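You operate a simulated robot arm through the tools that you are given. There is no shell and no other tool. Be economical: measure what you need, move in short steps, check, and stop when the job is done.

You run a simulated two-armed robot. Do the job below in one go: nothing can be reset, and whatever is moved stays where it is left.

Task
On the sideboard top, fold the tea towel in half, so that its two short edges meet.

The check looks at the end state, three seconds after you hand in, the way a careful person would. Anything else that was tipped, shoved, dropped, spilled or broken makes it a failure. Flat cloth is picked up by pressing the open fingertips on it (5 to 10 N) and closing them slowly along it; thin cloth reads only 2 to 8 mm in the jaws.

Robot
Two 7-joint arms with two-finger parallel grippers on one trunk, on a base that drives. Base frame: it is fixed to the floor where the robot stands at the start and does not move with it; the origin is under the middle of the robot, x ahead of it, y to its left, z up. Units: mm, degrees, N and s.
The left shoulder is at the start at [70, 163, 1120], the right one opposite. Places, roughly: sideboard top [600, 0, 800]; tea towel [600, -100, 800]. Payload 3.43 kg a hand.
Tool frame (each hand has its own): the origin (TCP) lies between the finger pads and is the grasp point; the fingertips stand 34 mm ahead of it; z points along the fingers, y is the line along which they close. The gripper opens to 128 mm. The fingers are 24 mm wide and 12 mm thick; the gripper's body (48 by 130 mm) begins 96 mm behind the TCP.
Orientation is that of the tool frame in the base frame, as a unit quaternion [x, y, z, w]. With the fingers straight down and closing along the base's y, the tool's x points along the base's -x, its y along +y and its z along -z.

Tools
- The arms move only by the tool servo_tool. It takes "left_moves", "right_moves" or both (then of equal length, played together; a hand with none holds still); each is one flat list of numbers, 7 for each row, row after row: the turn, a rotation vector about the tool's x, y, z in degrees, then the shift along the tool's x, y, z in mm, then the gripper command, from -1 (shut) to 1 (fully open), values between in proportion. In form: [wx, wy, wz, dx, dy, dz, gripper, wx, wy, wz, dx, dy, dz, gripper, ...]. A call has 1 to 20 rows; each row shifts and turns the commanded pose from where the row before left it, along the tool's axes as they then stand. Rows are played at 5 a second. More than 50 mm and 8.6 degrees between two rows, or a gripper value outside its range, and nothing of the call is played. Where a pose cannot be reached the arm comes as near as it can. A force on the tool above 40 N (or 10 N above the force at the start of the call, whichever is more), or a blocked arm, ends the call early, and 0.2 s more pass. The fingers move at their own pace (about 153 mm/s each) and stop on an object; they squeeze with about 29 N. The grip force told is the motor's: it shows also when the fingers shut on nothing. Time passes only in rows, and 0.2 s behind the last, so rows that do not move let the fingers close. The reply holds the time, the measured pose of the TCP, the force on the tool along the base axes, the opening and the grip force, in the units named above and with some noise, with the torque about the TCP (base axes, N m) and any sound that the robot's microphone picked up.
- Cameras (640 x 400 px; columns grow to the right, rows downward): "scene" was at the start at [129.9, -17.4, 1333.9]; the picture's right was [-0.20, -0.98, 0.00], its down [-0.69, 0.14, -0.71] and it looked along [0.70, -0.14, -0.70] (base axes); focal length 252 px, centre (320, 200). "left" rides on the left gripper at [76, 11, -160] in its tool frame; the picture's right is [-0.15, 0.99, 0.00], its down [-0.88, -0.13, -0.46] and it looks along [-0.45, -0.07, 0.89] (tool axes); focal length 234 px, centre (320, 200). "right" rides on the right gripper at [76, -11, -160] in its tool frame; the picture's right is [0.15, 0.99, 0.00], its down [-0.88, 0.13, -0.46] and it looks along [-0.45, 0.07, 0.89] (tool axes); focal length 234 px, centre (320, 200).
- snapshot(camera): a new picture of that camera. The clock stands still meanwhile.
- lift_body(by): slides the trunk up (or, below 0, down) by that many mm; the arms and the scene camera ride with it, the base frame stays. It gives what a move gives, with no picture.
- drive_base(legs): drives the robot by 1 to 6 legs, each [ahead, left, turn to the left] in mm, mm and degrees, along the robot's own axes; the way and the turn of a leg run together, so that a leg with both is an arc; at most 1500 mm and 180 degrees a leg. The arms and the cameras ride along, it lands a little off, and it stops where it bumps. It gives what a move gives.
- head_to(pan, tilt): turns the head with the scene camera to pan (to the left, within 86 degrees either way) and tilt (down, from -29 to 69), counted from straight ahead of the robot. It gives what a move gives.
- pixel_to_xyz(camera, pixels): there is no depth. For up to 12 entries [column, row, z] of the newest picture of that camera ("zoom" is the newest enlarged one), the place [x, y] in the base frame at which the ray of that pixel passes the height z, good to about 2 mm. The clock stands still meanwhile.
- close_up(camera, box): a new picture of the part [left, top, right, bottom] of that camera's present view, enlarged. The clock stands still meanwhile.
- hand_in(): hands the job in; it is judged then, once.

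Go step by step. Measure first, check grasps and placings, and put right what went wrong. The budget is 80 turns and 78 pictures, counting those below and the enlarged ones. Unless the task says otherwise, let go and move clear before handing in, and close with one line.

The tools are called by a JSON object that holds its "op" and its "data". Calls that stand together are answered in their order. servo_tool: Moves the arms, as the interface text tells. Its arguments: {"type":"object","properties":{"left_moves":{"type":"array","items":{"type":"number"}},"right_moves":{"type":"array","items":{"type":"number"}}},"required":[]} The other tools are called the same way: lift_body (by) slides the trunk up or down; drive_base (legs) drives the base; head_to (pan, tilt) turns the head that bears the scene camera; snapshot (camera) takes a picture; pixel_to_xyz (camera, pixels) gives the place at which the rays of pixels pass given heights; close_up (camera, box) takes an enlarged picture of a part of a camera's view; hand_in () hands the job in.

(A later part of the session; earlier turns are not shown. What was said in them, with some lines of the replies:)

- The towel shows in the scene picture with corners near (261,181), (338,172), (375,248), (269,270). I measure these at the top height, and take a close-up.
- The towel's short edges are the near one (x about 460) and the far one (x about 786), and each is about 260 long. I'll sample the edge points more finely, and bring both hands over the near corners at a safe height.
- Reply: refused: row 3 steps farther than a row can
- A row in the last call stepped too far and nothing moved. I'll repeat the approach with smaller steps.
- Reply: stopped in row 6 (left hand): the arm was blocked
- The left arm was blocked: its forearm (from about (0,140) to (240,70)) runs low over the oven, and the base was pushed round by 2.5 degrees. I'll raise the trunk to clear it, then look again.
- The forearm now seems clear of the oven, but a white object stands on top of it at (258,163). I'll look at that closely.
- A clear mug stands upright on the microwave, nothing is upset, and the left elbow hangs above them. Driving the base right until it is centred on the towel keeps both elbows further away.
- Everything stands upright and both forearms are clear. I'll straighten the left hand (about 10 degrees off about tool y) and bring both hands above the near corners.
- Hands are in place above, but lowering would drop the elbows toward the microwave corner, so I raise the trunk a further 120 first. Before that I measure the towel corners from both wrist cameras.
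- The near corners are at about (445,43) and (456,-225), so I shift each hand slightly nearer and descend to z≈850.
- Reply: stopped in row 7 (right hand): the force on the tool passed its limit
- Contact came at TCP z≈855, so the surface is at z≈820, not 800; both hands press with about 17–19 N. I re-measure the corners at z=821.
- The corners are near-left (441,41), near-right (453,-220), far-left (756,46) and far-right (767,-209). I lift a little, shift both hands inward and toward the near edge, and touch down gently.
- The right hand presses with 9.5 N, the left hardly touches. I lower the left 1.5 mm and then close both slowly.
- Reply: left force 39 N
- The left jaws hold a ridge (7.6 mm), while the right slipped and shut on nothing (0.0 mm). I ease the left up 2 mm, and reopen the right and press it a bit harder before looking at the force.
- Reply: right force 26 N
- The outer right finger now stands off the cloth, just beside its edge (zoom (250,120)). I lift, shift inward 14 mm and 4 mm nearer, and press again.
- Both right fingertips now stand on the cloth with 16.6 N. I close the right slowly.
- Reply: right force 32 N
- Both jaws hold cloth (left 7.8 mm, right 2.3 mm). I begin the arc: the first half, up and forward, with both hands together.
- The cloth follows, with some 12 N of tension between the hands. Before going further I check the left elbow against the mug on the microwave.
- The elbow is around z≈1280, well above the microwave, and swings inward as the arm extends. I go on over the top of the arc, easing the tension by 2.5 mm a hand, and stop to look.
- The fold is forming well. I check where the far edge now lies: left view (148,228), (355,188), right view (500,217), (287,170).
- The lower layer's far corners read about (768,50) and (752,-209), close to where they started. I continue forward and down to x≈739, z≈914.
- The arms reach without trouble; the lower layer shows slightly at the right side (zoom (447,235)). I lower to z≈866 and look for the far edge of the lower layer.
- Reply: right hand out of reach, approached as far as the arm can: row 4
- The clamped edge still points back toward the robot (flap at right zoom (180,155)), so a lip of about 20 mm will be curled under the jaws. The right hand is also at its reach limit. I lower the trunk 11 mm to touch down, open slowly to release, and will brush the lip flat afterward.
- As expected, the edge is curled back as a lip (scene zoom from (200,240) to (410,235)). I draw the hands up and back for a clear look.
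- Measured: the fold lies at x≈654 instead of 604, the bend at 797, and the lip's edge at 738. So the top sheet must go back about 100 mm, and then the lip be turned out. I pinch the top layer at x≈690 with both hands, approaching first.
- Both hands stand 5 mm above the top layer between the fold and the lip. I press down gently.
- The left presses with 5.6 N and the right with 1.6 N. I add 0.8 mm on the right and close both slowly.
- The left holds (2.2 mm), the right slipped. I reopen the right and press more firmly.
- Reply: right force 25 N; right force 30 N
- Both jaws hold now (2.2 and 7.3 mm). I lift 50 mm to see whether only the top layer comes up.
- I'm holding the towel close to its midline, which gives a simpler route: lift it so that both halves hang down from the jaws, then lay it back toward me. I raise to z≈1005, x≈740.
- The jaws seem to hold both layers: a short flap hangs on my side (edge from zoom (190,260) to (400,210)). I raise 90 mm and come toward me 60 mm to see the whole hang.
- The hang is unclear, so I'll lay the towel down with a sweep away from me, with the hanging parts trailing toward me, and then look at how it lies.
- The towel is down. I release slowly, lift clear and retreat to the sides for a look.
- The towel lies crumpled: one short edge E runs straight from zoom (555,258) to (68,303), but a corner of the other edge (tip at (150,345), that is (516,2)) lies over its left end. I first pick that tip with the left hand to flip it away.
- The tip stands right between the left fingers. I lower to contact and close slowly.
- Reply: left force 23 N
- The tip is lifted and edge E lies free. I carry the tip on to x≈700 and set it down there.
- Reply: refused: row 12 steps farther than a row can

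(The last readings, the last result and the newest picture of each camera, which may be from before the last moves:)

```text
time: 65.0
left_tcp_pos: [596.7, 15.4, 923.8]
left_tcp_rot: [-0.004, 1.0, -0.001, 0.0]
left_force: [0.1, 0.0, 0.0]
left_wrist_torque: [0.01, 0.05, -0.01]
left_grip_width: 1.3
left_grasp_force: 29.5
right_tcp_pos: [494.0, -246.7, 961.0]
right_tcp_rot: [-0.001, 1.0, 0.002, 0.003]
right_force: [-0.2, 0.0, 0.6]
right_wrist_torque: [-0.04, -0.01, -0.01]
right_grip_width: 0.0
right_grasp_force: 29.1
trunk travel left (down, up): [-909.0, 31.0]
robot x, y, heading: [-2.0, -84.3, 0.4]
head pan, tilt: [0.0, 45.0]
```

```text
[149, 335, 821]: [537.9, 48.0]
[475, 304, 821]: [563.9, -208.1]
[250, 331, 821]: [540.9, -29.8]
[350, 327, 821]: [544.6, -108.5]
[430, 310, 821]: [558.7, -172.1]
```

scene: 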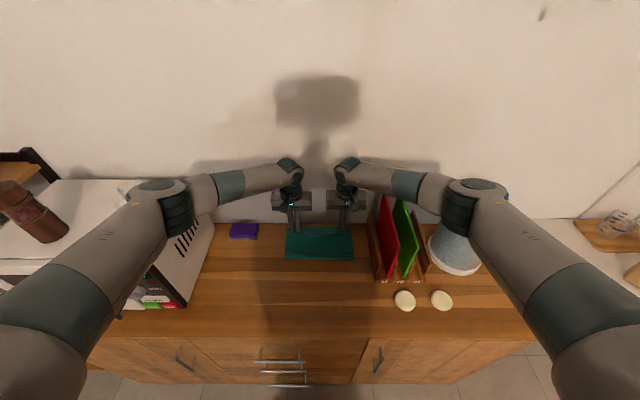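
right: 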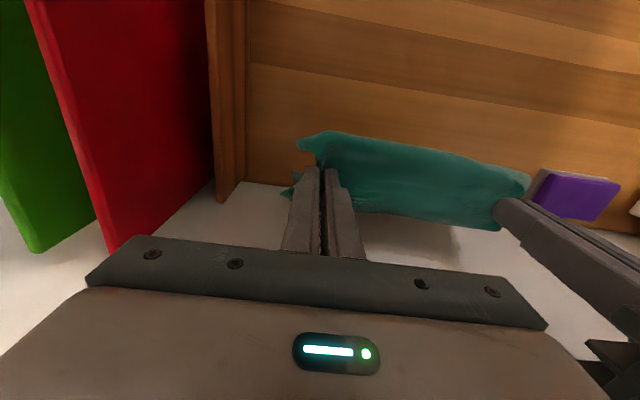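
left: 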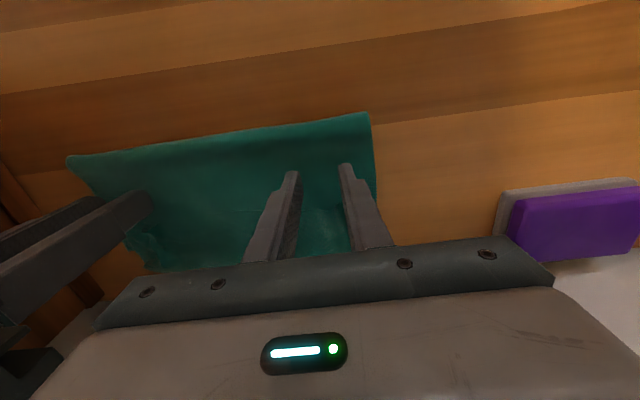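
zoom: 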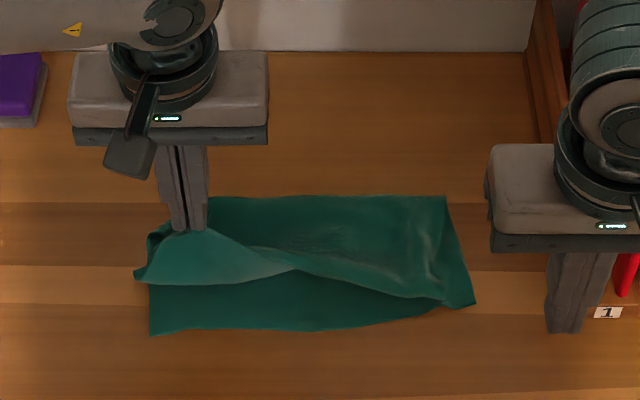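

One row stepped too far; I repeat it with that row shortened.

{"op": "servo_tool", "data": {"left_moves": [0, 0, 0, -25, 4, 0, -1, 0, 0, 0, -25, 4, 0, -1, 0, 0, 0, -25, 4, 0, -1, 0, 0, 0, -25, 4, 10, -1, 0, 0, 0, -10, 0, 20, -1, 0, 0, 0, -5, 0, 20, -1, 0, 0, 0, 0, 0, 12, -1, 0, 0, 0, 0, 0, 0, -0.8, 0, 0, 0, 0, 0, 0, -0.6, 0, 0, 0, 0, 0, -20, -0.6, 0, 0, 0, 0, 0, -40, -0.6, 0, 0, 0, 0, 20, -40, -1, 0, 0, 0, 30, 30, 0, -1, 0, 0, 0, 30, 30, 0, -1, 0, 0, 0, 0, 0, 0, -1]}}

{"op": "close_up", "data": {"camera": "scene", "box": [260, 210, 380, 300]}}

{"op": "pixel_to_xyz", "data": {"camera": "zoom", "pixels": [[149, 335, 821], [475, 304, 821]]}}

```text
time: 68.2
left_tcp_pos: [653.4, 110.3, 963.4]
left_tcp_rot: [-0.005, 1.0, 0.0, -0.001]
left_force: [-0.3, 0.5, 0.3]
left_wrist_torque: [0.0, -0.01, 0.01]
left_grip_width: 0.0
left_grasp_force: 28.7
right_tcp_pos: [497.3, -247.9, 961.4]
right_tcp_rot: [0.0, 1.0, 0.002, 0.003]
right_force: [0.4, -1.0, -0.5]
right_wrist_torque: [0.0, -0.03, 0.02]
right_grip_width: 0.0
right_grasp_force: 29.1
trunk travel left (down, up): [-909.0, 31.0]
robot x, y, heading: [2.0, -88.7, 0.0]
head pan, tilt: [0.0, 45.0]
```

```text
4.44 times, centred on (320, 255) of scene
```

zoom: 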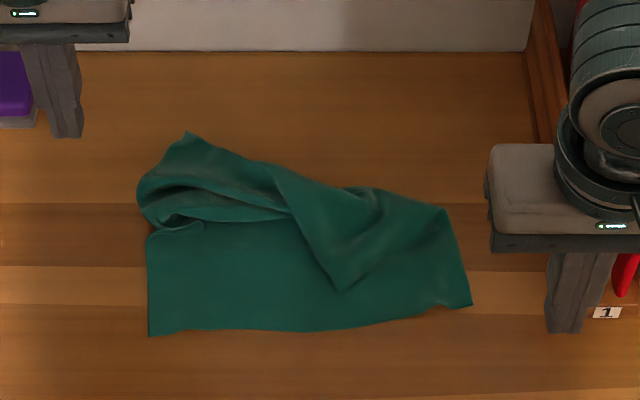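

```text
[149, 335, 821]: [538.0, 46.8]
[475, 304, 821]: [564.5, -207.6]
```

Edge E is now fully exposed, with corners at (538,47) and (564,-207). I bring both hands over its corners with about a 10 mm bite.

{"op": "servo_tool", "data": {"left_moves": [0, 0, 0, 26, -24, 0, -0.44, 0, 0, 0, 26, -24, 0, -0.44, 0, 0, 0, 26, -24, 0, -0.44, 0, 0, 0, 26, -24, 0, -0.44, 0, 0, 0, 0, 0, 35, -0.44, 0, 0, 0, 0, 0, 35, -0.44, 0, 0, 0, 0, 0, 32, -0.44, 0, 0, 0, 0, 0, 2, -0.44, 0, 0, 0, 0, 0, 0, -0.44], "right_moves": [0, 0, 0, -18, 18.5, 0, -0.44, 0, 0, 0, -18, 18.5, 0, -0.44, 0, 0, 0, -18, 18.5, 0, -0.44, 0, 0, 0, -18, 18.5, 0, -0.44, 0, 0, 0, 0, 0, 35, -0.44, 0, 0, 0, 0, 0, 35, -0.44, 0, 0, 0, 0, 0, 30, -0.44, 0, 0, 0, 0, 0, 2, -0.44, 0, 0, 0, 0, 0, 0, -0.44]}}

{"op": "snapshot", "data": {"camera": "left"}}

{"op": "snapshot", "data": {"camera": "right"}}

```text
time: 70.2
left_tcp_pos: [548.0, 14.1, 857.2]
left_tcp_rot: [-0.005, 1.0, -0.001, 0.0]
left_force: [-0.7, 0.5, 0.4]
left_wrist_torque: [-0.01, -0.02, 0.02]
left_grip_width: 36.0
left_grasp_force: 0.0
right_tcp_pos: [567.2, -171.3, 862.1]
right_tcp_rot: [-0.001, 1.0, 0.002, 0.003]
right_force: [0.3, 0.1, -0.4]
right_wrist_torque: [-0.03, 0.02, 0.0]
right_grip_width: 35.9
right_grasp_force: 0.1
trunk travel left (down, up): [-909.0, 31.0]
robot x, y, heading: [2.0, -84.0, 0.3]
head pan, tilt: [0.0, 45.0]
```

```text
13 pictures are left
```

left: 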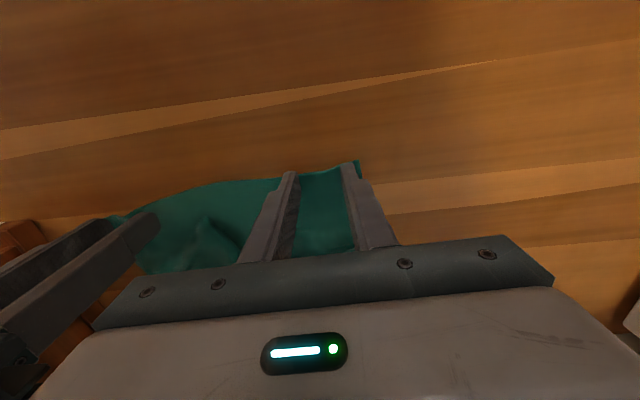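

```text
12 pictures are left
```

right: 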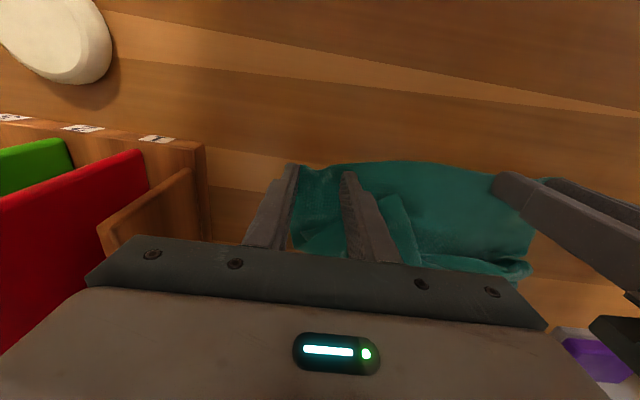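

Both are placed well over E's corners. I lower to contact.

{"op": "servo_tool", "data": {"left_moves": [0, 0, 0, 0, 0, 1, -0.44, 0, 0, 0, 0, 0, 1, -0.44, 0, 0, 0, 0, 0, 0.5, -0.44, 0, 0, 0, 0, 0, 0, -0.44], "right_moves": [0, 0, 0, 0, 2, 3, -0.44, 0, 0, 0, 0, 0, 2, -0.44, 0, 0, 0, 0, 0, 2, -0.44, 0, 0, 0, 0, 0, 0, -0.44]}}

```text
time: 71.2
left_tcp_pos: [547.6, 12.8, 856.0]
left_tcp_rot: [-0.005, 1.0, 0.0, 0.0]
left_force: [0.2, 0.3, -0.5]
left_wrist_torque: [0.0, -0.01, -0.04]
left_grip_width: 35.7
left_grasp_force: 0.1
right_tcp_pos: [566.6, -170.3, 855.7]
right_tcp_rot: [-0.001, 1.0, 0.002, 0.005]
right_force: [-0.2, -2.9, 16.4]
right_wrist_torque: [-0.23, 0.02, 0.01]
right_grip_width: 36.5
right_grasp_force: 0.3
trunk travel left (down, up): [-909.0, 31.0]
robot x, y, heading: [3.1, -85.6, -0.1]
head pan, tilt: [0.0, 45.0]
```

Right presses with 16 N, left doesn't touch yet; I lower the left 2 mm more and close both slowly.

{"op": "servo_tool", "data": {"left_moves": [0, 0, 0, 0, 0, 1.5, -0.44, 0, 0, 0, 0, 0, 1, -0.44, 0, 0, 0, 0, 0, 0, -0.48, 0, 0, 0, 0, 0, 0, -0.53, 0, 0, 0, 0, 0, 0, -0.58, 0, 0, 0, 0, 0, 0, -0.63, 0, 0, 0, 0, 0, 0, -0.68, 0, 0, 0, 0, 0, 0, -0.73, 0, 0, 0, 0, 0, 0, -0.78, 0, 0, 0, 0, 0, 0, -0.83, 0, 0, 0, 0, 0, 0, -0.88, 0, 0, 0, 0, 0, 0, -0.93, 0, 0, 0, 0, 0, 0, -1, 0, 0, 0, 0, 0, 0, -1, 0, 0, 0, 0, 0, 0, -1], "right_moves": [0, 0, 0, 0, 0, 0, -0.44, 0, 0, 0, 0, 0, 0, -0.44, 0, 0, 0, 0, 0, 0, -0.48, 0, 0, 0, 0, 0, 0, -0.53, 0, 0, 0, 0, 0, 0, -0.58, 0, 0, 0, 0, 0, 0, -0.63, 0, 0, 0, 0, 0, 0, -0.68, 0, 0, 0, 0, 0, 0, -0.73, 0, 0, 0, 0, 0, 0, -0.78, 0, 0, 0, 0, 0, 0, -0.83, 0, 0, 0, 0, 0, 0, -0.88, 0, 0, 0, 0, 0, 0, -0.93, 0, 0, 0, 0, 0, 0, -1, 0, 0, 0, 0, 0, 0, -1, 0, 0, 0, 0, 0, 0, -1]}}

```text
time: 74.4
left_tcp_pos: [547.0, 12.0, 856.3]
left_tcp_rot: [-0.004, 1.0, -0.003, 0.003]
left_force: [-0.8, -10.3, 29.4]
left_wrist_torque: [-0.3, -0.09, -0.09]
left_grip_width: 2.7
left_grasp_force: 29.0
right_tcp_pos: [564.0, -171.3, 855.5]
right_tcp_rot: [0.0, 1.0, 0.001, 0.005]
right_force: [0.5, 8.9, 9.0]
right_wrist_torque: [0.3, -0.01, -0.02]
right_grip_width: 6.1
right_grasp_force: 28.5
trunk travel left (down, up): [-909.0, 31.0]
robot x, y, heading: [-0.0, -84.5, 0.2]
head pan, tilt: [0.0, 45.0]
```

Both grips took (2.7 and 6.1 mm). I lift straight up to z≈1190 so that the towel hangs free, squaring the two hands at x≈480.

{"op": "servo_tool", "data": {"left_moves": [0, 0, 0, 0, -2, -28, -1, 0, 0, 0, 0, 0, -28, -1, 0, 0, 0, 5, 0, -28, -1, 0, 0, 0, 5, 0, -28, -1, 0, 0, 0, 7, 0, -28, -1, 0, 0, 0, 7, 0, -28, -1, 0, 0, 0, 7, 0, -28, -1, 0, 0, 0, 7, 0, -28, -1, 0, 0, 0, 7, 0, -28, -1, 0, 0, 0, 7, 0, -28, -1, 0, 0, 0, 7, 0, -28, -1, 0, 0, 0, 8, 0, -28, -1, 0, 0, 0, 0, 0, 0, -1, 0, 0, 0, 0, 0, 0, -1, 0, 0, 0, 0, 0, 0, -1], "right_moves": [0, 0, 0, 0, 1, -28, -1, 0, 0, 0, 0, 0, -28, -1, 0, 0, 0, 8, 0, -28, -1, 0, 0, 0, 8, 0, -28, -1, 0, 0, 0, 8, 0, -28, -1, 0, 0, 0, 8, 0, -28, -1, 0, 0, 0, 9, 0, -28, -1, 0, 0, 0, 9, 0, -28, -1, 0, 0, 0, 9, 0, -28, -1, 0, 0, 0, 9, 0, -28, -1, 0, 0, 0, 8, 0, -28, -1, 0, 0, 0, 8, 0, -28, -1, 0, 0, 0, 0, 0, 0, -1, 0, 0, 0, 0, 0, 0, -1, 0, 0, 0, 0, 0, 0, -1]}}

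{"op": "snapshot", "data": {"camera": "scene"}}

```text
time: 77.6
left_tcp_pos: [480.8, 11.1, 1189.4]
left_tcp_rot: [-0.005, 1.0, -0.001, 0.001]
left_force: [-1.5, -5.6, 0.2]
left_wrist_torque: [-0.2, 0.0, -0.07]
left_grip_width: 1.8
left_grasp_force: 28.6
right_tcp_pos: [479.4, -170.6, 1187.6]
right_tcp_rot: [-0.001, 1.0, 0.001, 0.003]
right_force: [0.2, 4.6, -0.8]
right_wrist_torque: [0.19, -0.04, -0.01]
right_grip_width: 5.5
right_grasp_force: 29.1
trunk travel left (down, up): [-909.0, 31.0]
robot x, y, heading: [0.5, -87.5, 0.3]
head pan, tilt: [0.0, 45.0]
```

```text
11 pictures are left
```

scene: 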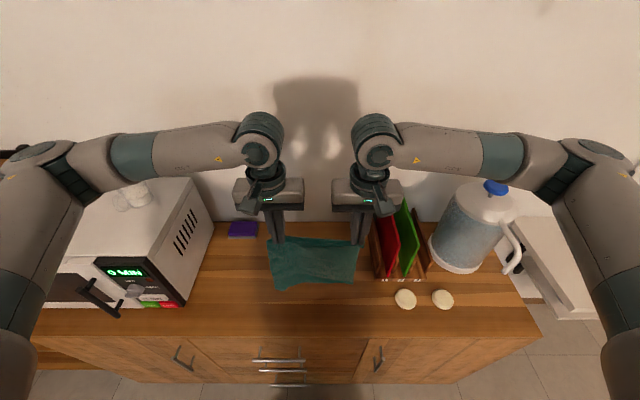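

{"op": "close_up", "data": {"camera": "scene", "box": [250, 210, 380, 310]}}

```text
4.00 times, centred on (315, 260) of scene
```

zoom: 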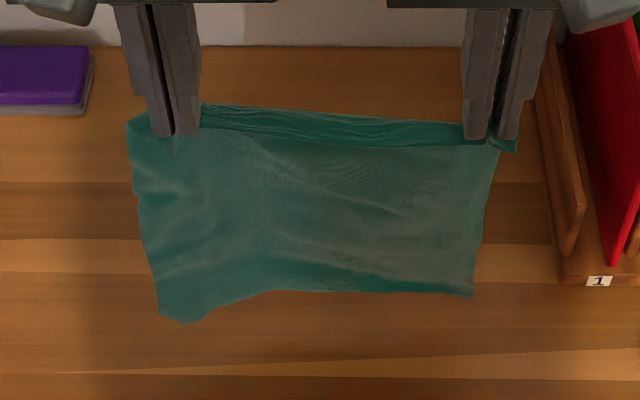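

The towel hangs as a single sheet, but its lower right looks somewhat short (bottom at zoom (470,295)), perhaps turned up. I give it a few shakes and look again.

{"op": "servo_tool", "data": {"left_moves": [0, 0, 0, 0, 0, -45, -1, 0, 0, 0, 0, 0, 45, -1, 0, 0, 0, 0, 0, -45, -1, 0, 0, 0, 0, 0, 45, -1, 0, 0, 0, 0, 0, -45, -1, 0, 0, 0, 0, 0, 45, -1, 0, 0, 0, -40, 0, 0, -1, 0, 0, 0, 40, 0, 0, -1, 0, 0, 0, -40, 0, 0, -1, 0, 0, 0, 40, 0, 0, -1, 0, 0, 0, 0, 0, 0, -1, 0, 0, 0, 0, 0, 0, -1, 0, 0, 0, 0, 0, 0, -1, 0, 0, 0, 0, 0, 0, -1, 0, 0, 0, 0, 0, 0, -1], "right_moves": [0, 0, 0, 0, 0, -45, -1, 0, 0, 0, 0, 0, 45, -1, 0, 0, 0, 0, 0, -45, -1, 0, 0, 0, 0, 0, 45, -1, 0, 0, 0, 0, 0, -45, -1, 0, 0, 0, 0, 0, 45, -1, 0, 0, 0, -40, 0, 0, -1, 0, 0, 0, 40, 0, 0, -1, 0, 0, 0, -40, 0, 0, -1, 0, 0, 0, 40, 0, 0, -1, 0, 0, 0, 0, 0, 0, -1, 0, 0, 0, 0, 0, 0, -1, 0, 0, 0, 0, 0, 0, -1, 0, 0, 0, 0, 0, 0, -1, 0, 0, 0, 0, 0, 0, -1]}}

{"op": "close_up", "data": {"camera": "scene", "box": [250, 210, 380, 310]}}

```text
time: 80.8
left_tcp_pos: [482.9, 13.2, 1188.4]
left_tcp_rot: [-0.005, 1.0, -0.001, -0.001]
left_force: [-2.1, -10.3, -0.2]
left_wrist_torque: [-0.41, 0.06, -0.12]
left_grip_width: 2.1
left_grasp_force: 29.8
right_tcp_pos: [483.5, -172.1, 1189.7]
right_tcp_rot: [-0.001, 1.0, 0.002, 0.002]
right_force: [0.2, 10.6, 0.2]
right_wrist_torque: [0.37, -0.03, -0.02]
right_grip_width: 5.9
right_grasp_force: 29.0
trunk travel left (down, up): [-909.0, 31.0]
robot x, y, heading: [3.9, -84.4, -0.1]
head pan, tilt: [0.0, 45.0]
```

```text
4.00 times, centred on (315, 260) of scene
```

zoom: 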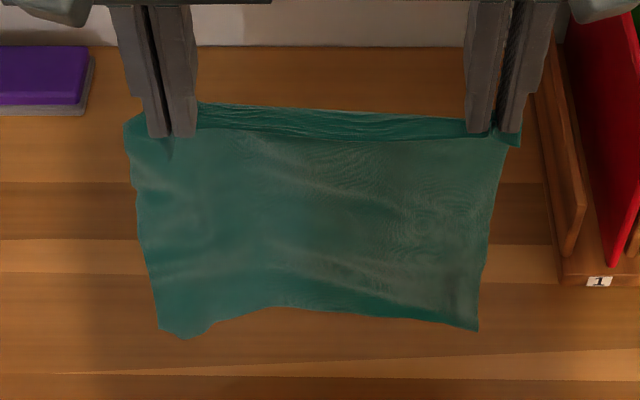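

Now the towel hangs full length (bottom at zoom row ~332). I touch its lower edge down near x≈485 and lay the lower half away from me, ending with the hands above the future fold line.

{"op": "servo_tool", "data": {"left_moves": [0, 0, 0, 0, -1.5, 15, -1, 0, 0, 0, 0, 0, 15, -1, 0, 0, 0, 0, 0, 13, -1, 0, 0, 0, -3, 0, 3, -1, 0, 0, 0, -13, 0, 13, -1, 0, 0, 0, -13, 0, 13, -1, 0, 0, 0, -13, 0, 13, -1, 0, 0, 0, -13, 0, 13, -1, 0, 0, 0, -13, 0, 12, -1, 0, 0, 0, -13, 0, 12, -1, 0, 0, 0, -13, 0, 12, -1, 0, 0, 0, -13, 0, 12, -1, 0, 0, 0, -13, 0, 12, -1, 0, 0, 0, -13, 0, 12, -1, 0, 0, 0, -13, 0, 12, -1, 0, 0, 0, -8, 0, 8, -1, 0, 0, 0, 0, 0, 0, -1, 0, 0, 0, 0, 0, 0, -1], "right_moves": [0, 0, 0, 0, 1.5, 15, -1, 0, 0, 0, 0, 0, 15, -1, 0, 0, 0, 0, 0, 13, -1, 0, 0, 0, -3, 0, 3, -1, 0, 0, 0, -13, 0, 13, -1, 0, 0, 0, -13, 0, 13, -1, 0, 0, 0, -13, 0, 13, -1, 0, 0, 0, -13, 0, 13, -1, 0, 0, 0, -13, 0, 12, -1, 0, 0, 0, -13, 0, 12, -1, 0, 0, 0, -13, 0, 12, -1, 0, 0, 0, -13, 0, 12, -1, 0, 0, 0, -13, 0, 12, -1, 0, 0, 0, -13, 0, 12, -1, 0, 0, 0, -13, 0, 12, -1, 0, 0, 0, -8, 0, 8, -1, 0, 0, 0, 0, 0, 0, -1, 0, 0, 0, 0, 0, 0, -1]}}

{"op": "close_up", "data": {"camera": "scene", "box": [250, 210, 390, 310]}}

```text
time: 84.6
left_tcp_pos: [637.0, 11.0, 997.1]
left_tcp_rot: [-0.004, 1.0, -0.001, -0.001]
left_force: [-0.4, -6.3, 0.9]
left_wrist_torque: [-0.18, 0.07, -0.07]
left_grip_width: 2.1
left_grasp_force: 28.6
right_tcp_pos: [636.8, -168.7, 997.7]
right_tcp_rot: [-0.001, 1.0, 0.002, 0.003]
right_force: [-0.2, 4.8, 0.0]
right_wrist_torque: [0.18, 0.01, -0.01]
right_grip_width: 5.5
right_grasp_force: 29.2
trunk travel left (down, up): [-909.0, 31.0]
robot x, y, heading: [0.5, -85.9, 0.0]
head pan, tilt: [0.0, 45.0]
```

```text
4.00 times, centred on (320, 260) of scene
```

zoom: 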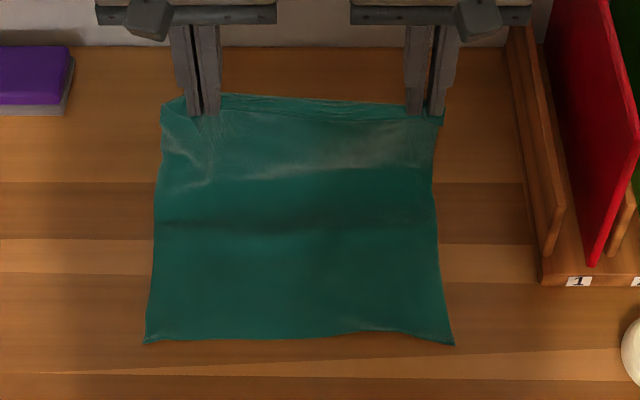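

Excellent: the lower half is laid flat, its edge running from zoom (145,342) to (453,344). I measure that edge.

{"op": "pixel_to_xyz", "data": {"camera": "zoom", "pixels": [[145, 342, 821], [185, 339, 821], [240, 338, 821], [300, 335, 821], [400, 332, 821], [453, 344, 821], [155, 225, 821], [440, 222, 821]]}}

```text
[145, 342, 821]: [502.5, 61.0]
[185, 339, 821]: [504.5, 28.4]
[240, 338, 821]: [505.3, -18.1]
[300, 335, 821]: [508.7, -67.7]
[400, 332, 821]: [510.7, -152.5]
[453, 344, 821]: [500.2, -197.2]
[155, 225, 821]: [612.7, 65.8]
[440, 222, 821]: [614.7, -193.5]
```

The lower edge lies at x≈504, y from 61 to -197. Now I swing the held edge back toward me on an arc about the fold at x≈659, moving 12 mm left as well, and stop about 20 mm above.

{"op": "servo_tool", "data": {"left_moves": [0, 0, 0, 22.1, 1.5, 5.3, -1, 0, 0, 0, 21, 1.5, 8.7, -1, 0, 0, 0, 19.4, 1.5, 11.9, -1, 0, 0, 0, 17.3, 1.5, 14.8, -1, 0, 0, 0, 14.8, 1.5, 17.3, -1, 0, 0, 0, 11.9, 1.5, 19.4, -1, 0, 0, 0, 8.7, 1.5, 21, -1, 0, 0, 0, 5.3, 1.5, 20, -1, 0, 0, 0, 0, 0, 0, -1, 0, 0, 0, 0, 0, 0, -1], "right_moves": [0, 0, 0, 22.1, 1.5, 5.3, -1, 0, 0, 0, 21, 1.5, 8.7, -1, 0, 0, 0, 19.4, 1.5, 11.9, -1, 0, 0, 0, 17.3, 1.5, 14.8, -1, 0, 0, 0, 14.8, 1.5, 17.3, -1, 0, 0, 0, 11.9, 1.5, 19.4, -1, 0, 0, 0, 8.7, 1.5, 21, -1, 0, 0, 0, 5.3, 1.5, 20, -1, 0, 0, 0, 0, 0, 0, -1, 0, 0, 0, 0, 0, 0, -1]}}

{"op": "close_up", "data": {"camera": "scene", "box": [250, 210, 390, 310]}}

```text
time: 86.8
left_tcp_pos: [514.5, 22.1, 880.5]
left_tcp_rot: [-0.006, 1.0, -0.001, -0.001]
left_force: [-1.1, -3.3, 0.2]
left_wrist_torque: [-0.04, 0.0, -0.02]
left_grip_width: 2.0
left_grasp_force: 29.0
right_tcp_pos: [516.2, -156.1, 880.5]
right_tcp_rot: [-0.001, 1.0, 0.002, 0.003]
right_force: [-0.2, 3.2, -0.1]
right_wrist_torque: [0.15, 0.0, 0.01]
right_grip_width: 4.7
right_grasp_force: 28.6
trunk travel left (down, up): [-909.0, 31.0]
robot x, y, heading: [-1.2, -84.7, 0.2]
head pan, tilt: [0.0, 45.0]
```

```text
4.00 times, centred on (320, 260) of scene
```

zoom: 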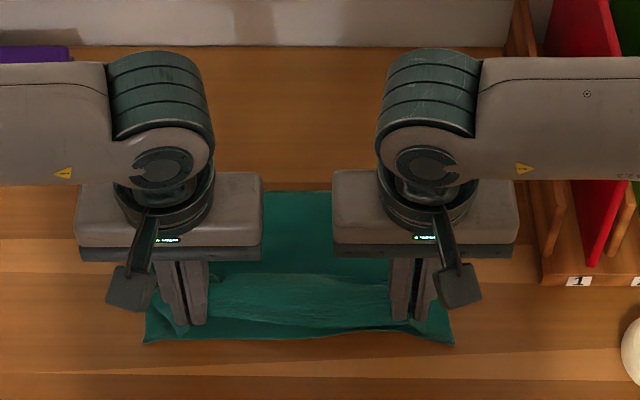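

The held edge hovers directly above the lower edge. I lower the last 22 mm, release slowly, lift and retreat toward the sides.

{"op": "servo_tool", "data": {"left_moves": [0, 0, 0, 1, 0, 8, -1, 0, 0, 0, 1, 0, 8, -1, 0, 0, 0, 0, 0, 6, -1, 0, 0, 0, 0, 0, 0, -1, 0, 0, 0, 0, 0, 0, -0.9, 0, 0, 0, 0, 0, 0, -0.8, 0, 0, 0, 0, 0, 0, -0.7, 0, 0, 0, 0, 0, 0, -0.6, 0, 0, 0, 0, 0, 0, -0.5, 0, 0, 0, 0, 0, 0, -0.5, 0, 0, 0, 0, 0, -10, -0.5, 0, 0, 0, 0, 0, -30, -0.5, 0, 0, 0, 0, 0, -40, -0.5, 0, 0, 0, 0, 45, 0, -1, 0, 0, 0, 0, 45, 0, -1, 0, 0, 0, 0, 20, 0, -1, 0, 0, 0, 0, 0, 0, -1], "right_moves": [0, 0, 0, 2, 0, 8, -1, 0, 0, 0, 1, 0, 8, -1, 0, 0, 0, 0, 0, 6, -1, 0, 0, 0, 0, 0, 0, -1, 0, 0, 0, 0, 0, 0, -0.9, 0, 0, 0, 0, 0, 0, -0.8, 0, 0, 0, 0, 0, 0, -0.7, 0, 0, 0, 0, 0, 0, -0.6, 0, 0, 0, 0, 0, 0, -0.5, 0, 0, 0, 0, 0, 0, -0.5, 0, 0, 0, 0, 0, -10, -0.5, 0, 0, 0, 0, 0, -30, -0.5, 0, 0, 0, 0, 0, -40, -0.5, 0, 0, 0, 15, -45, 0, -1, 0, 0, 0, 15, -45, 0, -1, 0, 0, 0, 10, -20, 0, -1, 0, 0, 0, 0, 0, 0, -1]}}

{"op": "close_up", "data": {"camera": "scene", "box": [260, 220, 380, 310]}}

```text
time: 90.4
left_tcp_pos: [511.3, 134.9, 937.9]
left_tcp_rot: [-0.005, 1.0, -0.001, -0.001]
left_force: [0.6, 0.7, 0.5]
left_wrist_torque: [0.02, -0.02, 0.02]
left_grip_width: 0.1
left_grasp_force: 29.2
right_tcp_pos: [474.2, -268.7, 937.1]
right_tcp_rot: [-0.001, 1.0, 0.001, 0.003]
right_force: [-0.4, 0.2, 0.0]
right_wrist_torque: [0.02, -0.01, 0.02]
right_grip_width: 0.1
right_grasp_force: 29.5
trunk travel left (down, up): [-909.0, 31.0]
robot x, y, heading: [1.3, -87.1, 0.1]
head pan, tilt: [0.0, 45.0]
```

```text
4.44 times, centred on (320, 265) of scene
```

zoom: 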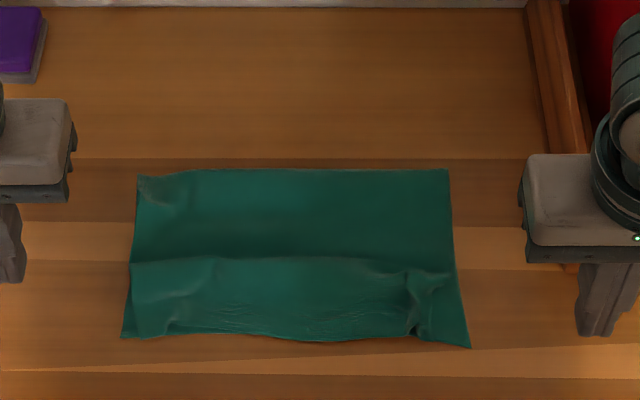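

The edges almost coincide. I take an enlarged view of the near edge to judge the right corner pucker at (415,300).

{"op": "close_up", "data": {"camera": "scene", "box": [280, 250, 352, 302]}}

{"op": "pixel_to_xyz", "data": {"camera": "zoom", "pixels": [[320, 200, 821]]}}

```text
7.69 times, centred on (316, 276) of scene
```

zoom: 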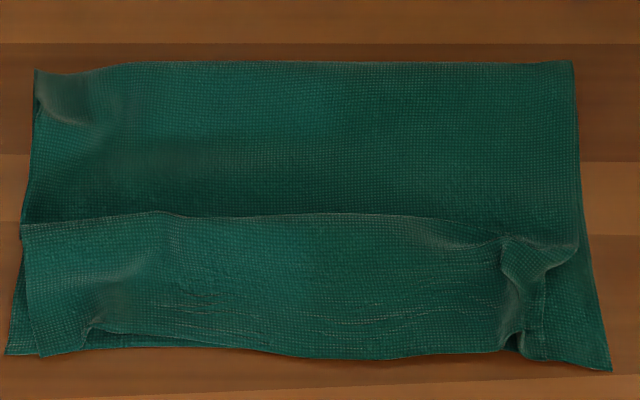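

```text
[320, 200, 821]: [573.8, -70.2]
```

{"op": "pixel_to_xyz", "data": {"camera": "zoom", "pixels": [[40, 70, 823], [320, 62, 823], [572, 62, 823], [22, 225, 826], [160, 212, 826], [320, 215, 826], [480, 240, 826], [5, 354, 821], [45, 357, 823], [300, 357, 823], [520, 355, 823], [610, 371, 821]]}}

```text
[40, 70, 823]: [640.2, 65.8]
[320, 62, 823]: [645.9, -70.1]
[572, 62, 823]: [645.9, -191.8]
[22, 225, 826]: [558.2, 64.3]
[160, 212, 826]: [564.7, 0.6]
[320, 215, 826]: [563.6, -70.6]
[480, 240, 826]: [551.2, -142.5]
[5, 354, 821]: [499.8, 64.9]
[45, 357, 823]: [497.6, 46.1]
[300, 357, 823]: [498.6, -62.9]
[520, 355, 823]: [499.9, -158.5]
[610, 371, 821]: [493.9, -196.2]
```

By the lengths, both short edges lie together at x≈498–502, but the top layer has a small pleat at x≈560 and its two corners lie inward by about 19 mm (left) and 24 mm (right). I'll press closed fingertips on the top corners and drag them outward; first I approach.

{"op": "servo_tool", "data": {"left_moves": [0, 0, 0, -1, -34, 0, -1, 0, 0, 0, -1, -34, 0, -1, 0, 0, 0, -1, -34, 0, -1, 0, 0, 0, 0, 0, 25, -1, 0, 0, 0, 0, 0, 25, -1, 0, 0, 0, 0, 0, 24, -1, 0, 0, 0, 0, 0, 4, -1, 0, 0, 0, 0, 0, 2, -1, 0, 0, 0, 0, 0, 0, -1], "right_moves": [0, 0, 0, -15, 36, 0, -1, 0, 0, 0, -15, 36, 0, -1, 0, 0, 0, -14, 36, 0, -1, 0, 0, 0, 0, 0, 25, -1, 0, 0, 0, 0, 0, 25, -1, 0, 0, 0, 0, 0, 24, -1, 0, 0, 0, 0, 0, 4, -1, 0, 0, 0, 0, 0, 2, -1, 0, 0, 0, 0, 0, 0, -1]}}

```text
time: 92.4
left_tcp_pos: [515.1, 31.0, 858.6]
left_tcp_rot: [-0.005, 1.0, -0.001, 0.001]
left_force: [-0.1, 0.4, 0.3]
left_wrist_torque: [0.03, -0.02, -0.01]
left_grip_width: 0.2
left_grasp_force: 29.2
right_tcp_pos: [518.6, -159.1, 858.3]
right_tcp_rot: [-0.001, 1.0, 0.002, 0.003]
right_force: [0.9, -1.2, 2.3]
right_wrist_torque: [-0.01, -0.01, 0.01]
right_grip_width: 0.1
right_grasp_force: 29.1
trunk travel left (down, up): [-909.0, 31.0]
robot x, y, heading: [4.1, -82.7, 0.3]
head pan, tilt: [0.0, 45.0]
```

The right touches lightly (2.3 N). I press about 2 mm more and drag outward, then lift and look.

{"op": "servo_tool", "data": {"left_moves": [0, 0, 0, 0, 0, 1.5, -1, 0, 0, 0, 0, 0, 1, -1, 0, 0, 0, 0, 4, 0, -1, 0, 0, 0, 0, 4, 0, -1, 0, 0, 0, 0, 4, 0, -1, 0, 0, 0, 0, 4, 0, -1, 0, 0, 0, 0, 4, 0, -1, 0, 0, 0, 0, 2, 0, -1, 0, 0, 0, 0, 0, 0, -1, 0, 0, 0, 0, 0, -10, -1, 0, 0, 0, 0, 0, -40, -1, 0, 0, 0, 0, 40, -20, -1, 0, 0, 0, 0, 45, 0, -1, 0, 0, 0, 0, 0, 0, -1], "right_moves": [0, 0, 0, 0, 0, 1, -1, 0, 0, 0, 0, 0, 0.5, -1, 0, 0, 0, 0, -4, 0, -1, 0, 0, 0, 0, -4, 0, -1, 0, 0, 0, 0, -5, 0, -1, 0, 0, 0, 0, -5, 0, -1, 0, 0, 0, 0, -5, 0, -1, 0, 0, 0, 0, -4, 0, -1, 0, 0, 0, 0, 0, 0, -1, 0, 0, 0, 0, 0, -10, -1, 0, 0, 0, 0, 0, -40, -1, 0, 0, 0, 15, -35, -20, -1, 0, 0, 0, 15, -40, 0, -1, 0, 0, 0, 0, 0, 0, -1]}}

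{"op": "close_up", "data": {"camera": "scene", "box": [280, 250, 352, 302]}}

```text
time: 95.4
left_tcp_pos: [515.1, 136.4, 925.0]
left_tcp_rot: [-0.004, 1.0, -0.001, 0.0]
left_force: [0.2, -0.5, -0.3]
left_wrist_torque: [-0.02, 0.03, 0.01]
left_grip_width: 0.0
left_grasp_force: 28.7
right_tcp_pos: [488.5, -261.2, 926.8]
right_tcp_rot: [0.0, 1.0, 0.002, 0.003]
right_force: [-0.6, -0.4, 0.3]
right_wrist_torque: [0.02, 0.01, -0.03]
right_grip_width: 0.0
right_grasp_force: 29.0
trunk travel left (down, up): [-909.0, 31.0]
robot x, y, heading: [-3.4, -85.6, -0.0]
head pan, tilt: [0.0, 45.0]
```

```text
7.69 times, centred on (316, 276) of scene
```

zoom: 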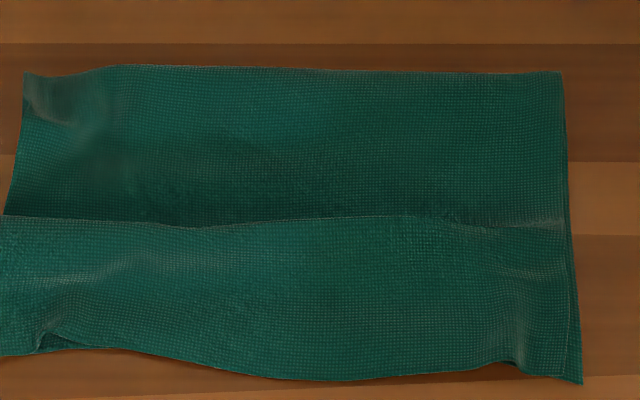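

Both corners are now spread and aligned well. I check the line at zoom y≈220 from the side with the left wrist camera, to be sure that it is a pleat and not the edge.

{"op": "close_up", "data": {"camera": "left", "box": [110, 110, 350, 260]}}

```text
2.67 times, centred on (230, 185) of left
```

zoom: 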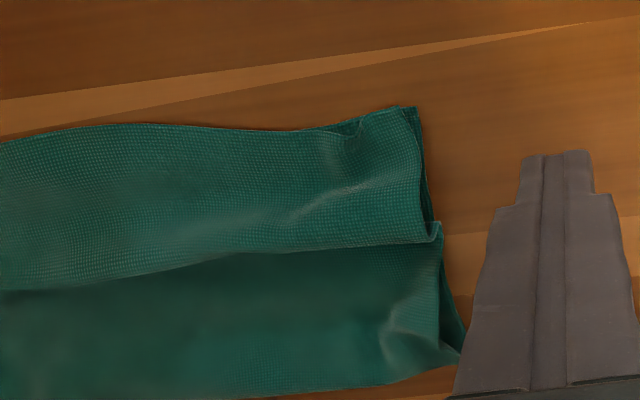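

By the lengths and the pucker positions, the near boundary is both short edges together and the line is a ~12 mm pleat in the top layer. I'll smooth it out: the left hand will hold the edges down while the right brushes the top layer away from me behind the pleat.

{"op": "servo_tool", "data": {"left_moves": [0, 0, 0, 0, -35, 0, -1, 0, 0, 0, 0, -35, 0, -1, 0, 0, 0, 0, -35, 0, -1, 0, 0, 0, 0, -33, 0, -1, 0, 0, 0, 0, 0, 25, -1, 0, 0, 0, 0, 0, 25, -1, 0, 0, 0, 0, 0, 15, -1, 0, 0, 0, 0, 0, 3, -1, 0, 0, 0, 0, 0, 0, -1], "right_moves": [0, 0, 0, 0, 40, 0, -0.3, 0, 0, 0, -10, 38, 0, -0.3, 0, 0, 0, -35, 25, 0, -0.3, 0, 0, 0, -35, 15, 0, -0.3, 0, 0, 0, -26, 0, 25, -0.3, 0, 0, 0, 0, 0, 25, -0.3, 0, 0, 0, 0, 0, 14, -0.3, 0, 0, 0, 0, 0, 3, -0.3, 0, 0, 0, 0, 0, 0, -0.3]}}

```text
time: 97.4
left_tcp_pos: [514.1, -0.5, 859.3]
left_tcp_rot: [-0.005, 1.0, -0.001, 0.0]
left_force: [-0.1, 0.9, 0.8]
left_wrist_torque: [0.02, 0.0, -0.01]
left_grip_width: 0.2
left_grasp_force: 28.9
right_tcp_pos: [594.6, -143.2, 859.2]
right_tcp_rot: [0.0, 1.0, 0.001, 0.002]
right_force: [0.1, 0.4, 0.5]
right_wrist_torque: [0.04, -0.02, 0.01]
right_grip_width: 44.9
right_grasp_force: 0.0
trunk travel left (down, up): [-909.0, 31.0]
robot x, y, heading: [1.8, -87.2, -0.0]
head pan, tilt: [0.0, 45.0]
```

{"op": "servo_tool", "data": {"left_moves": [0, 0, 0, 0, 0, 2, -1, 0, 0, 0, 0, 0, 2, -1, 0, 0, 0, 0, 0, 0, -1, 0, 0, 0, 0, 0, 0, -1], "right_moves": [0, 0, 0, 0, 0, 1, -0.3, 0, 0, 0, 0, 0, 1, -0.3, 0, 0, 0, 0, 0, 0.5, -0.3, 0, 0, 0, 0, 0, 0, -0.3]}}

```text
time: 98.4
left_tcp_pos: [515.1, -0.5, 855.7]
left_tcp_rot: [-0.006, 1.0, -0.001, 0.002]
left_force: [0.1, 2.5, 15.6]
left_wrist_torque: [0.1, 0.09, -0.05]
left_grip_width: 0.0
left_grasp_force: 28.9
right_tcp_pos: [593.1, -142.3, 857.6]
right_tcp_rot: [-0.001, 1.0, 0.002, 0.003]
right_force: [0.3, 0.2, 0.2]
right_wrist_torque: [0.0, 0.02, 0.01]
right_grip_width: 44.9
right_grasp_force: 0.1
trunk travel left (down, up): [-909.0, 31.0]
robot x, y, heading: [1.8, -85.5, 0.1]
head pan, tilt: [0.0, 45.0]
```

The left holds with 15.6 N. I lower the right another 1.5 mm and brush 26 mm away from me, then lift it.

{"op": "servo_tool", "data": {"left_moves": [0, 0, 0, 0, 0, 0, -1, 0, 0, 0, 0, 0, 0, -1, 0, 0, 0, 0, 0, 0, -1, 0, 0, 0, 0, 0, 0, -1, 0, 0, 0, 0, 0, 0, -1, 0, 0, 0, 0, 0, 0, -1, 0, 0, 0, 0, 0, 0, -1, 0, 0, 0, 0, 0, 0, -1, 0, 0, 0, 0, 0, 0, -1, 0, 0, 0, 0, 0, 0, -1, 0, 0, 0, 0, 0, 0, -1], "right_moves": [0, 0, 0, 0, 0, 1, -0.3, 0, 0, 0, 0, 0, 0.7, -0.3, 0, 0, 0, -4, 0, 0, -0.3, 0, 0, 0, -4, 0, 0, -0.3, 0, 0, 0, -4, 0, 0, -0.3, 0, 0, 0, -5, 0, 0, -0.3, 0, 0, 0, -5, 0, 0, -0.3, 0, 0, 0, -5, 0, 0, -0.3, 0, 0, 0, 0, 0, 0, -0.3, 0, 0, 0, 0, 0, -15, -0.3, 0, 0, 0, 0, 0, -20, -0.3]}}

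{"op": "close_up", "data": {"camera": "right", "box": [200, 80, 560, 270]}}

```text
time: 100.8
left_tcp_pos: [514.7, -0.4, 856.1]
left_tcp_rot: [-0.005, 1.0, -0.001, 0.001]
left_force: [5.4, 2.6, 27.5]
left_wrist_torque: [0.12, -0.04, 0.01]
left_grip_width: 0.0
left_grasp_force: 28.8
right_tcp_pos: [619.3, -143.0, 892.4]
right_tcp_rot: [-0.001, 1.0, 0.002, 0.004]
right_force: [-0.3, -0.5, 0.2]
right_wrist_torque: [-0.01, -0.03, 0.0]
right_grip_width: 44.6
right_grasp_force: 0.1
trunk travel left (down, up): [-909.0, 31.0]
robot x, y, heading: [1.6, -82.9, 0.0]
head pan, tilt: [0.0, 45.0]
```

```text
1.78 times, centred on (380, 175) of right
```

zoom: 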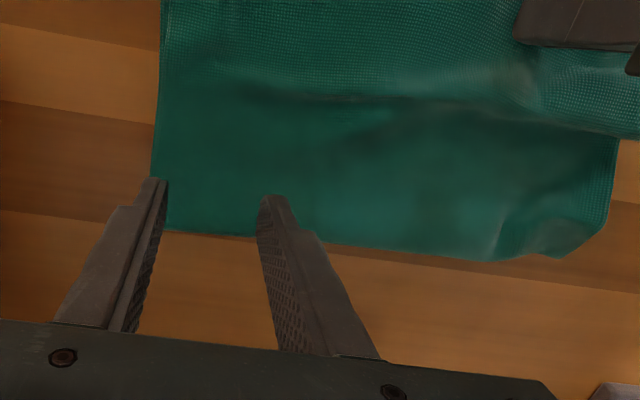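

The pleat is gone on the right half. Now I swap roles: the right holds the edges at x≈514, the left brushes on its side.

{"op": "servo_tool", "data": {"left_moves": [0, 0, 0, 0, 0, -18, -1, 0, 0, 0, 0, 0, -18, -0.3, 0, 0, 0, -40, 0, 0, -0.3, 0, 0, 0, -40, 0, 0, -0.3, 0, 0, 0, 0, 0, 16, -0.3, 0, 0, 0, 0, 0, 16, -0.3, 0, 0, 0, 0, 0, 1, -0.3, 0, 0, 0, 0, 0, 0, -0.3], "right_moves": [0, 0, 0, 35, 0, 0, -0.6, 0, 0, 0, 35, 0, 0, -1, 0, 0, 0, 35, 0, 0, -1, 0, 0, 0, 0, 0, 10, -1, 0, 0, 0, 0, 0, 15, -1, 0, 0, 0, 0, 0, 9, -1, 0, 0, 0, 0, 0, 2, -1, 0, 0, 0, 0, 0, 0, -1]}}

```text
time: 102.6
left_tcp_pos: [593.2, 1.5, 858.9]
left_tcp_rot: [-0.004, 1.0, -0.002, 0.0]
left_force: [-0.6, -0.6, -0.2]
left_wrist_torque: [-0.01, -0.01, 0.0]
left_grip_width: 45.0
left_grasp_force: 0.1
right_tcp_pos: [516.5, -143.1, 856.2]
right_tcp_rot: [-0.001, 1.0, 0.001, 0.004]
right_force: [-1.9, -2.5, 20.7]
right_wrist_torque: [-0.16, 0.18, 0.02]
right_grip_width: 0.2
right_grasp_force: 29.4
trunk travel left (down, up): [-909.0, 31.0]
robot x, y, heading: [0.7, -80.0, 0.1]
head pan, tilt: [0.0, 45.0]
```

The right holds with 20.7 N. The left now presses and brushes 26 mm, then both lift away and clear.

{"op": "servo_tool", "data": {"left_moves": [0, 0, 0, 0, 2, 2, -0.3, 0, 0, 0, 0, 2, 1.6, -0.3, 0, 0, 0, -4, 0, 0, -0.3, 0, 0, 0, -4, 0, 0, -0.3, 0, 0, 0, -4, 0, 0, -0.3, 0, 0, 0, -5, 0, 0, -0.3, 0, 0, 0, -5, 0, 0, -0.3, 0, 0, 0, -5, 0, 0, -0.3, 0, 0, 0, 0, 0, 0, -0.3, 0, 0, 0, 0, 0, -15, -0.3, 0, 0, 0, 0, 0, -35, -0.3, 0, 0, 0, 0, 20, -40, -0.3, 0, 0, 0, 10, 45, 0, -1, 0, 0, 0, 10, 45, 0, -1, 0, 0, 0, 0, 0, 0, -1], "right_moves": [0, 0, 0, 0, 0, 0, -1, 0, 0, 0, 0, 0, 0, -1, 0, 0, 0, 0, 0, 0, -1, 0, 0, 0, 0, 0, 0, -1, 0, 0, 0, 0, 0, 0, -1, 0, 0, 0, 0, 0, 0, -1, 0, 0, 0, 0, 0, 0, -1, 0, 0, 0, 0, 0, 0, -1, 0, 0, 0, 0, 0, 0, -1, 0, 0, 0, 0, 0, -15, -1, 0, 0, 0, 0, 0, -35, -1, 0, 0, 0, 0, 0, -45, -1, 0, 0, 0, 25, -35, 0, -1, 0, 0, 0, 25, -35, 0, -1, 0, 0, 0, 0, 0, 0, -1]}}

{"op": "close_up", "data": {"camera": "scene", "box": [270, 235, 366, 305]}}

{"op": "pixel_to_xyz", "data": {"camera": "zoom", "pixels": [[320, 200, 821]]}}

```text
time: 105.8
left_tcp_pos: [599.9, 114.0, 942.5]
left_tcp_rot: [-0.005, 1.0, 0.0, -0.001]
left_force: [-1.0, -0.2, -0.8]
left_wrist_torque: [-0.01, 0.03, -0.04]
left_grip_width: 0.2
left_grasp_force: 29.3
right_tcp_pos: [468.9, -215.4, 949.8]
right_tcp_rot: [-0.001, 1.0, 0.0, 0.003]
right_force: [0.1, -0.2, -0.1]
right_wrist_torque: [0.01, 0.01, 0.03]
right_grip_width: 0.3
right_grasp_force: 29.0
trunk travel left (down, up): [-909.0, 31.0]
robot x, y, heading: [0.7, -87.6, 0.2]
head pan, tilt: [0.0, 45.0]
```

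```text
5.71 times, centred on (318, 270) of scene
```

zoom: 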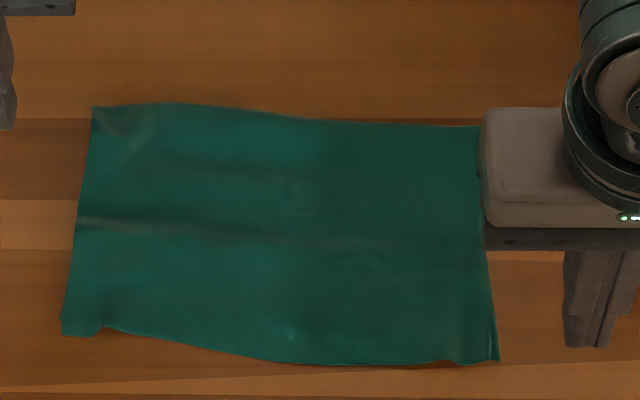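

```text
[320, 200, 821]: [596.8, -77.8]
```

The towel now lies as a clean half-size rectangle with both short edges together at the near side, and the pleat is gone. I raise the hands clear and take a last overall look.

{"op": "servo_tool", "data": {"left_moves": [0, 0, 0, 0, 0, -40, -1, 0, 0, 0, 0, 0, -40, -1, 0, 0, 0, 0, 0, -40, -1, 0, 0, 0, 0, 0, 0, -1], "right_moves": [0, 0, 0, 0, 0, -40, -1, 0, 0, 0, 0, 0, -40, -1, 0, 0, 0, 0, 0, -40, -1, 0, 0, 0, 0, 0, 0, -1]}}

{"op": "snapshot", "data": {"camera": "scene"}}

```text
time: 106.8
left_tcp_pos: [601.6, 113.9, 1062.2]
left_tcp_rot: [-0.006, 1.0, -0.002, -0.001]
left_force: [0.2, -0.1, -0.1]
left_wrist_torque: [0.02, -0.01, 0.03]
left_grip_width: 0.1
left_grasp_force: 29.2
right_tcp_pos: [465.2, -215.2, 1071.1]
right_tcp_rot: [-0.001, 1.0, 0.002, 0.002]
right_force: [0.6, -0.1, 0.2]
right_wrist_torque: [-0.03, -0.02, -0.02]
right_grip_width: 0.1
right_grasp_force: 29.4
trunk travel left (down, up): [-909.0, 31.0]
robot x, y, heading: [0.2, -80.8, 0.3]
head pan, tilt: [0.0, 45.0]
```

```text
0 pictures are left
```

scene: 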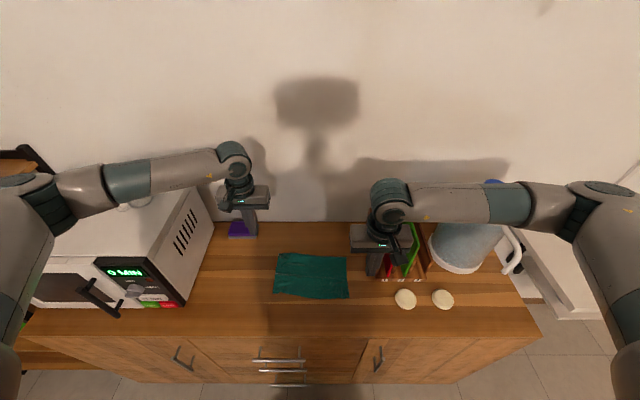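

The towel lies folded at (312,275), every other object in view is in its place, and both hands are clear; I hand in.

{"op": "hand_in", "data": {}}

```text
The job is handed in.
```

The tea towel is folded in half on the sideboard, with its two short edges together on the near side to within a few millimetres by camera. In the last picture nothing else looks moved or tipped. Early on, the left arm was blocked beside the microwave, but the microwave and the mug on it were unmoved.
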